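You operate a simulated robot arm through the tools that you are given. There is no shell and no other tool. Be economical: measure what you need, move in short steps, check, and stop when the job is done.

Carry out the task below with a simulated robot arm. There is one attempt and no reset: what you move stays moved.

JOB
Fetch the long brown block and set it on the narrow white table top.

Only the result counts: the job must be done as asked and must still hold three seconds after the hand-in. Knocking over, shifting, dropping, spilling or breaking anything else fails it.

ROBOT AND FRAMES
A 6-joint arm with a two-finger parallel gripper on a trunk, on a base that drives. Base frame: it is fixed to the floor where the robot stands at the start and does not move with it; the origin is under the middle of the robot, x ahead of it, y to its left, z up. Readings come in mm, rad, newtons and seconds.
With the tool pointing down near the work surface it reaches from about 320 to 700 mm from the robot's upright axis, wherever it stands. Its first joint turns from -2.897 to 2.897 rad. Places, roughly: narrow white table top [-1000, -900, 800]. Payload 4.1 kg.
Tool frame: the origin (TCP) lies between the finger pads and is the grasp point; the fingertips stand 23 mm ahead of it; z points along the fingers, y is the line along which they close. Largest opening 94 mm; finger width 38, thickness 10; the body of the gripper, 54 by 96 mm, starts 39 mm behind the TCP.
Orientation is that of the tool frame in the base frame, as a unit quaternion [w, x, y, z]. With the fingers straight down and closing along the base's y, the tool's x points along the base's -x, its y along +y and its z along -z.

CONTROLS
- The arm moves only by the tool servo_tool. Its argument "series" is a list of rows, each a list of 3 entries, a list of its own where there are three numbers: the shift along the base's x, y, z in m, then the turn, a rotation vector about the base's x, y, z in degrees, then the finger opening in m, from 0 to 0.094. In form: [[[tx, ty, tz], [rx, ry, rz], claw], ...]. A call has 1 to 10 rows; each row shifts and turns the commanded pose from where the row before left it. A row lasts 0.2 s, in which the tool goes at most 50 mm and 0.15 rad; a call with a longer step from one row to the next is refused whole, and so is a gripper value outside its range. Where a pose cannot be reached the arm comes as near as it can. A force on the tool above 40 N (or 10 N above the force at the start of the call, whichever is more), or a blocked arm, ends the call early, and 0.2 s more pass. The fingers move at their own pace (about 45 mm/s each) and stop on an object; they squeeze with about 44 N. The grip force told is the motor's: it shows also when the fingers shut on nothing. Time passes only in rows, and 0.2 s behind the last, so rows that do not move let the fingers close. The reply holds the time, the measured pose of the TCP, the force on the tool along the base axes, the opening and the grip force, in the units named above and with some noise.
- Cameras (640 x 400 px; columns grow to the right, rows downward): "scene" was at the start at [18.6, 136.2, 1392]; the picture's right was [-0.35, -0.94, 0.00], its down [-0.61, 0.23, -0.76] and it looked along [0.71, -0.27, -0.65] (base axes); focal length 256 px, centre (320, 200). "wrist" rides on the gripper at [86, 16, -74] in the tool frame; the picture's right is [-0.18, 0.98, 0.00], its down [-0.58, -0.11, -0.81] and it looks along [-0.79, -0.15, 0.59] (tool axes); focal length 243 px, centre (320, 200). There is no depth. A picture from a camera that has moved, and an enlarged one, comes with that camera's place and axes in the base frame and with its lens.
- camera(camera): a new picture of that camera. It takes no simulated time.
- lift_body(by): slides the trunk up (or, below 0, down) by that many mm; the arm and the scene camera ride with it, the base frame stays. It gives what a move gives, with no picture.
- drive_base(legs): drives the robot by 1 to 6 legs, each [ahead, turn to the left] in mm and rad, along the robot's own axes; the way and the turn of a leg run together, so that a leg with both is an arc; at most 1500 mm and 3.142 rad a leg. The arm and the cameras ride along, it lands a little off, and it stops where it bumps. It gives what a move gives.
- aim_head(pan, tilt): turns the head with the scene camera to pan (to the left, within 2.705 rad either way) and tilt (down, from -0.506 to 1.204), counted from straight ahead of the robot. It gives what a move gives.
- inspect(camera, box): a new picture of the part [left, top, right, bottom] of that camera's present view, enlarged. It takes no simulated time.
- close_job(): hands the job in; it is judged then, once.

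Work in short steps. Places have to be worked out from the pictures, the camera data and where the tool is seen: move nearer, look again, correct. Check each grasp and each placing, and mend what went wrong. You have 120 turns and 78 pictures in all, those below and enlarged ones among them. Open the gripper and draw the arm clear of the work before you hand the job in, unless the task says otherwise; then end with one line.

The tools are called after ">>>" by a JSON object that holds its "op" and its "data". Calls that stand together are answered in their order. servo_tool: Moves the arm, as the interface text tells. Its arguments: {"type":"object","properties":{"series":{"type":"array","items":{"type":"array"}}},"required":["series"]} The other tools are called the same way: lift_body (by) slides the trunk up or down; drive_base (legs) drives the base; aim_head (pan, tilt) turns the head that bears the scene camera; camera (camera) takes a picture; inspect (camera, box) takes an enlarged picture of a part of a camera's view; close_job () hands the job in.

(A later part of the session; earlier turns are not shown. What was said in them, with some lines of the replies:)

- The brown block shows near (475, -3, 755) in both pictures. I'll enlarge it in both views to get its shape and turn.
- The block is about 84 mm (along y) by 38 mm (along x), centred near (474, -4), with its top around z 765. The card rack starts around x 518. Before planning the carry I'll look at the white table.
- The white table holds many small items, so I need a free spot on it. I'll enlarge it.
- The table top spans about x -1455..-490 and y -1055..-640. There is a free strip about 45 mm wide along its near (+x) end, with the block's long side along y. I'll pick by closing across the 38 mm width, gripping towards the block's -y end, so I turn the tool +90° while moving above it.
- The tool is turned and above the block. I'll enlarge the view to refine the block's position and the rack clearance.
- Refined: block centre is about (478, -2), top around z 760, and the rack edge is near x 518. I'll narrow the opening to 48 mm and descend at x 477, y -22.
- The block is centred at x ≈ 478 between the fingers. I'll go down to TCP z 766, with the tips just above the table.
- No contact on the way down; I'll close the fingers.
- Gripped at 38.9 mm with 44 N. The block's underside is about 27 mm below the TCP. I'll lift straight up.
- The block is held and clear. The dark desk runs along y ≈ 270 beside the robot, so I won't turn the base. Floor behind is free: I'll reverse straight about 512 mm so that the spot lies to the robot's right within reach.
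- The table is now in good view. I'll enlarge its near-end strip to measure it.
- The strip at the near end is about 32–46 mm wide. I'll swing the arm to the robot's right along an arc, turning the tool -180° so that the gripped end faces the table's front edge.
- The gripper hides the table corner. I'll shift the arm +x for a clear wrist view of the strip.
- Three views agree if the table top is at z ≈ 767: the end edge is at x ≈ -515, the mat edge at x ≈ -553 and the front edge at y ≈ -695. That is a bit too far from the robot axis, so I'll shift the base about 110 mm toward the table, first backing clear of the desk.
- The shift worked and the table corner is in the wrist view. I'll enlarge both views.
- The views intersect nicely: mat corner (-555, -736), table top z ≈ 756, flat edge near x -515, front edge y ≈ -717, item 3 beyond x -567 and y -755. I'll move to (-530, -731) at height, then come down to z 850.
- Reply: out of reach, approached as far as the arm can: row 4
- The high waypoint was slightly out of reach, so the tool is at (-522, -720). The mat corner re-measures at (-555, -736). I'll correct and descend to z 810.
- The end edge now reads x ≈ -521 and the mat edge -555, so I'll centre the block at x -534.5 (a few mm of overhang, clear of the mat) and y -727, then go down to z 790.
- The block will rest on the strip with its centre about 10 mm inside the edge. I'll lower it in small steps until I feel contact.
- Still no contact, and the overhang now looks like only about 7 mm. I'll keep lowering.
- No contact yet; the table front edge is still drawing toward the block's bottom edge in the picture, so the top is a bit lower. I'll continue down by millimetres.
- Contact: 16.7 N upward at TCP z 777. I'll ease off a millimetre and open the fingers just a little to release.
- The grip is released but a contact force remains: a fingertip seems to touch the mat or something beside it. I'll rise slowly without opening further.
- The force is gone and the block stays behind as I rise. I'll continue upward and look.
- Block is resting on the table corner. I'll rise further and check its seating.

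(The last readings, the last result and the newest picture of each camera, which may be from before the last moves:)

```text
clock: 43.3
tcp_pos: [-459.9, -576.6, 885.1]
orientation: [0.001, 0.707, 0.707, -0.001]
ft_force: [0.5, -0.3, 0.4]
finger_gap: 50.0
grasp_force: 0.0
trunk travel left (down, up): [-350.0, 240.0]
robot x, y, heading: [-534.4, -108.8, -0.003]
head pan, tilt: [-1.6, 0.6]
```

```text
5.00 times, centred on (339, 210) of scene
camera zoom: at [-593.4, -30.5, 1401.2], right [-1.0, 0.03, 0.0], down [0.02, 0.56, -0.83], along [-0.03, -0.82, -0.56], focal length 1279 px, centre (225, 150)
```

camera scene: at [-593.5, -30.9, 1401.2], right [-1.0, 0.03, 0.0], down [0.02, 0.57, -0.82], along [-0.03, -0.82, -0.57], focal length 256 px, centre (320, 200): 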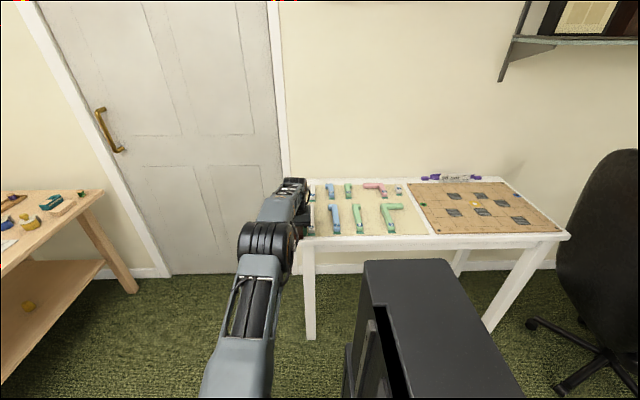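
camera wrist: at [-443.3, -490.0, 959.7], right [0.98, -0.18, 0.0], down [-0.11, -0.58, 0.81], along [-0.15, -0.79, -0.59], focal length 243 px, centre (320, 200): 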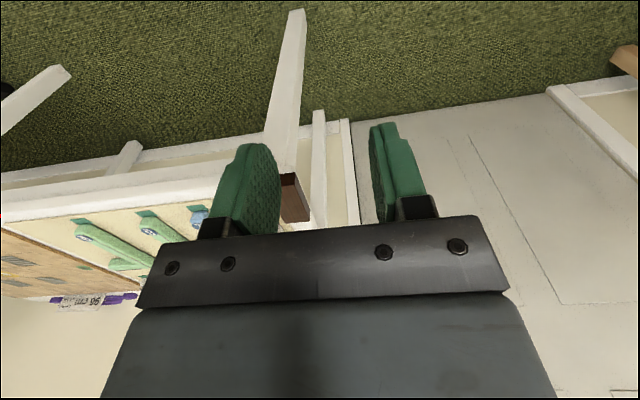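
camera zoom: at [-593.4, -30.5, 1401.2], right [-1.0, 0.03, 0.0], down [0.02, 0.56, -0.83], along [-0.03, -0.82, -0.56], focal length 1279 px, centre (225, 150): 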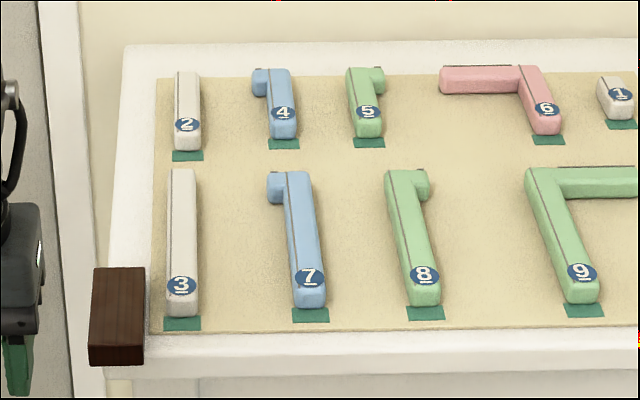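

The block rests stably on the table corner strip, nothing else moved, but it overhangs the front edge by about 18 mm. I'll improve it with a gentle push along -y with closed fingers, first positioning in front of the block.

>>> {"op": "servo_tool", "data": {"series": [[[-0.025, 0, 0], [0, 0, 0], 0.0], [[-0.025, 0, 0], [0, 0, 0], 0.0], [[-0.025, -0.03, 0], [0, 0, 0], 0.0], [[0, -0.03, -0.02], [0, 0, 0], 0.0], [[0, -0.005, -0.025], [0, 0, 0], 0.0], [[0, 0, -0.03], [0, 0, 0], 0.0], [[0, 0, -0.028], [0, 0, 0], 0.0], [[0, 0, 0], [0, 0, 0], 0.0]]}}

>>> {"op": "camera", "data": {"camera": "wrist"}}

>>> {"op": "inspect", "data": {"camera": "scene", "box": [265, 170, 393, 250]}}

```text
clock: 45.1
tcp_pos: [-534.0, -641.9, 779.9]
orientation: [0.0, 0.707, 0.707, 0.001]
ft_force: [0.4, 0.7, 0.1]
finger_gap: 0.0
grasp_force: 42.2
trunk travel left (down, up): [-350.0, 240.0]
robot x, y, heading: [-532.0, -109.6, 0.0]
head pan, tilt: [-1.6, 0.6]
```

```text
41 pictures are left
camera wrist: at [-518.9, -555.9, 855.3], right [0.98, -0.18, 0.0], down [-0.11, -0.58, 0.81], along [-0.15, -0.79, -0.59], focal length 243 px, centre (320, 200)
```

wrist: 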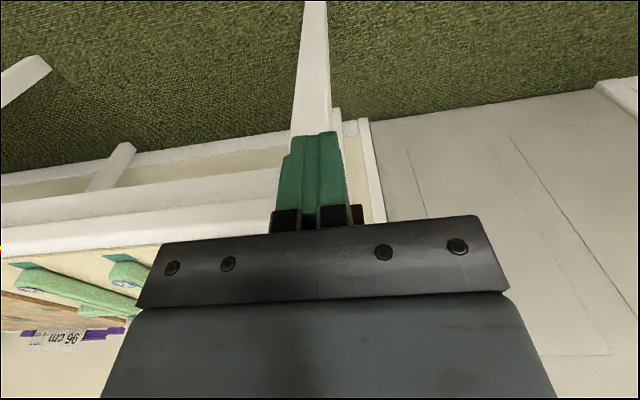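

```text
5.00 times, centred on (329, 210) of scene
camera zoom: at [-593.5, -31.1, 1401.2], right [-1.0, 0.03, 0.0], down [0.02, 0.56, -0.82], along [-0.03, -0.82, -0.57], focal length 1279 px, centre (275, 150)
```

zoom: 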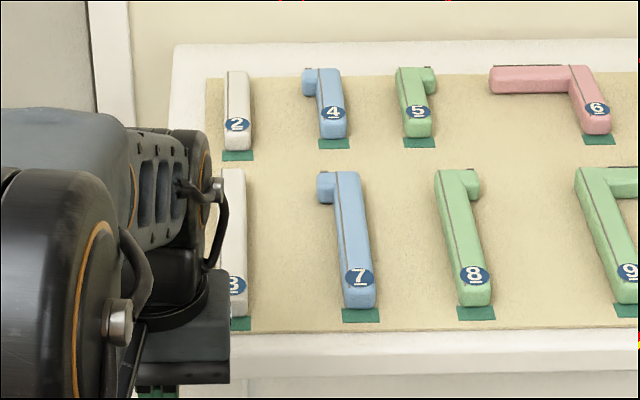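

The fingers are closed and in front of the block at tip height 757; contact is expected at TCP y ≈ -684. I'll advance, then push slowly to y ≈ -708.

>>> {"op": "servo_tool", "data": {"series": [[[0, -0.015, 0], [0, 0, 0], 0.0], [[0, -0.015, 0], [0, 0, 0], 0.0], [[0, -0.006, 0], [0, 0, 0], 0.0], [[0, -0.005, 0], [0, 0, 0], 0.0], [[0, -0.005, 0], [0, 0, 0], 0.0], [[0, -0.004, 0], [0, 0, 0], 0.0], [[0, -0.004, 0], [0, 0, 0], 0.0], [[0, -0.004, 0], [0, 0, 0], 0.0], [[0, -0.004, 0], [0, 0, 0], 0.0], [[0, -0.004, 0], [0, 0, 0], 0.0]]}}

>>> {"op": "camera", "data": {"camera": "wrist"}}

```text
clock: 47.3
tcp_pos: [-534.2, -708.1, 781.8]
orientation: [0.0, 0.707, 0.707, 0.0]
ft_force: [-0.2, -0.3, 0.0]
finger_gap: 0.1
grasp_force: 42.6
trunk travel left (down, up): [-350.0, 240.0]
robot x, y, heading: [-529.3, -109.1, -0.002]
head pan, tilt: [-1.6, 0.6]
```

```text
39 pictures are left
camera wrist: at [-518.8, -622.5, 856.0], right [0.98, -0.18, 0.0], down [-0.11, -0.58, 0.81], along [-0.15, -0.79, -0.59], focal length 243 px, centre (320, 200)
```

wrist: 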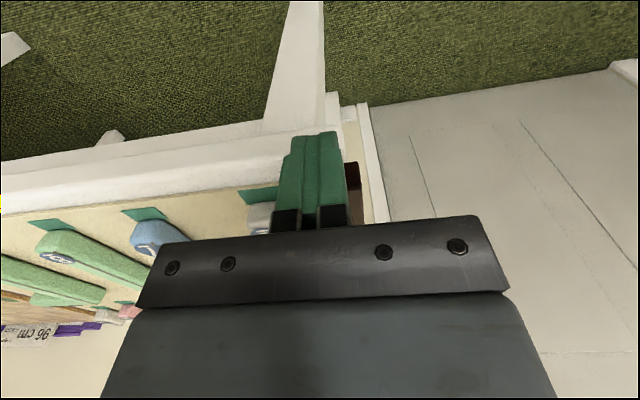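

The push is done with no notable force. I'll back off along +y, rise and inspect.

>>> {"op": "servo_tool", "data": {"series": [[[0, 0.02, 0], [0, 0, 0], 0.0], [[0, 0.03, 0], [0, 0, 0], 0.0], [[0, 0.03, 0.02], [0, 0, 0], 0.0], [[0.03, 0.03, 0.03], [0, 0, 0], 0.03], [[0.03, 0, 0.035], [0, 0, 0], 0.05], [[0.03, 0, 0.035], [0, 0, 0], 0.05], [[0.03, 0, 0], [0, 0, 0], 0.05], [[0.03, 0, 0], [0, 0, 0], 0.05], [[0, 0, 0], [0, 0, 0], 0.05]]}}

>>> {"op": "inspect", "data": {"camera": "scene", "box": [275, 170, 403, 250]}}

>>> {"op": "camera", "data": {"camera": "wrist"}}

```text
refused: row 4 steps farther than a row can; nothing moved
```

```text
5.00 times, centred on (339, 210) of scene
camera zoom: at [-593.5, -30.9, 1401.2], right [-1.0, 0.03, 0.0], down [0.02, 0.56, -0.83], along [-0.03, -0.82, -0.56], focal length 1279 px, centre (225, 150)
```

zoom: 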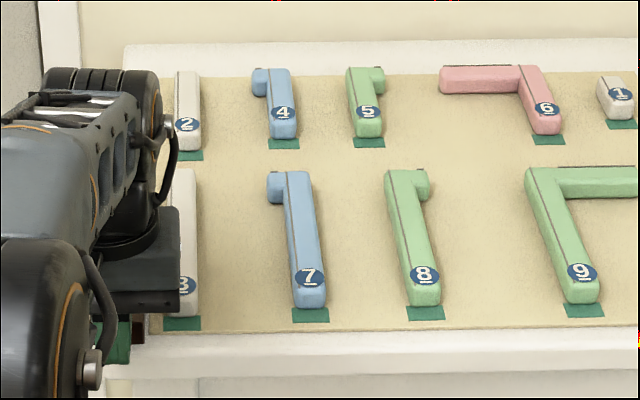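

```text
37 pictures are left
camera wrist: at [-518.8, -622.5, 856.0], right [0.98, -0.18, 0.0], down [-0.11, -0.58, 0.81], along [-0.15, -0.79, -0.59], focal length 243 px, centre (320, 200)
```

wrist: 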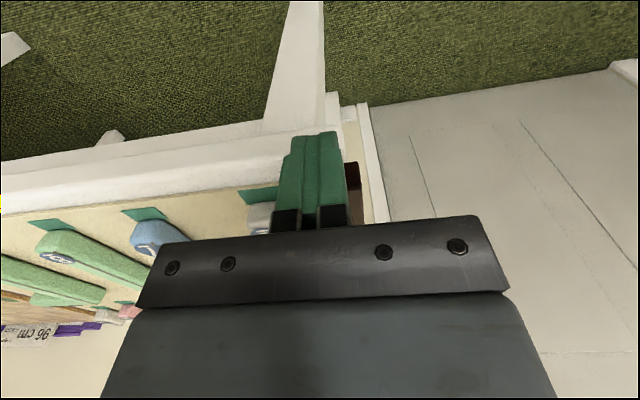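

One row was too long, so nothing moved; I'll repeat the retreat with shorter rows.

>>> {"op": "servo_tool", "data": {"series": [[[0, 0.02, 0], [0, 0, 0], 0.0], [[0, 0.03, 0], [0, 0, 0], 0.0], [[0, 0.03, 0.02], [0, 0, 0], 0.0], [[0.02, 0.02, 0.03], [0, 0, 0], 0.03], [[0.03, 0, 0.03], [0, 0, 0], 0.05], [[0.03, 0, 0.03], [0, 0, 0], 0.05], [[0.03, 0, 0], [0, 0, 0], 0.05], [[0.03, 0, 0], [0, 0, 0], 0.05], [[0, 0, 0], [0, 0, 0], 0.05]]}}

>>> {"op": "inspect", "data": {"camera": "scene", "box": [275, 170, 403, 250]}}

>>> {"op": "camera", "data": {"camera": "wrist"}}

```text
clock: 49.3
tcp_pos: [-393.8, -606.9, 890.5]
orientation: [0.001, 0.707, 0.708, 0.0]
ft_force: [1.0, 0.0, 0.8]
finger_gap: 50.1
grasp_force: 0.1
trunk travel left (down, up): [-350.0, 240.0]
robot x, y, heading: [-528.3, -110.0, -0.001]
head pan, tilt: [-1.6, 0.6]
```

```text
5.00 times, centred on (339, 210) of scene
camera zoom: at [-593.3, -30.9, 1401.2], right [-1.0, 0.03, 0.0], down [0.02, 0.56, -0.83], along [-0.03, -0.82, -0.56], focal length 1279 px, centre (225, 150)
```

zoom: 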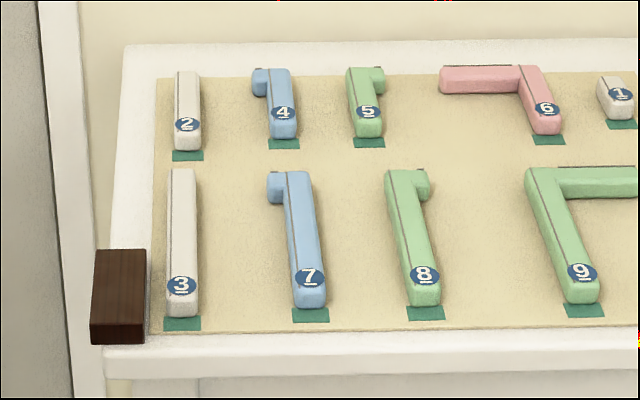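

```text
35 pictures are left
camera wrist: at [-377.7, -520.8, 965.3], right [0.98, -0.18, 0.0], down [-0.11, -0.58, 0.81], along [-0.15, -0.79, -0.59], focal length 243 px, centre (320, 200)
```

wrist: 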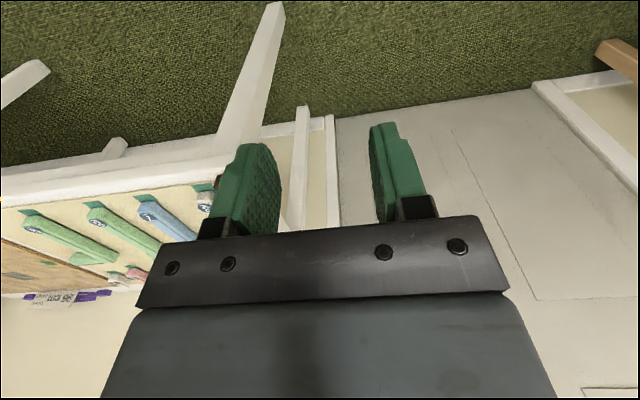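

The block now lies flat and straight on the table strip, with only a few mm over the end edge. All other items are unmoved, and the gripper is open and clear, so I'm handing in.

>>> {"op": "close_job", "data": {}}

```text
The job is handed in.
```

The long brown block is on the narrow white table top, at the front corner of its near end. It overhangs the end edge by about 9 mm, and in the last pictures the other items on the table had not moved.
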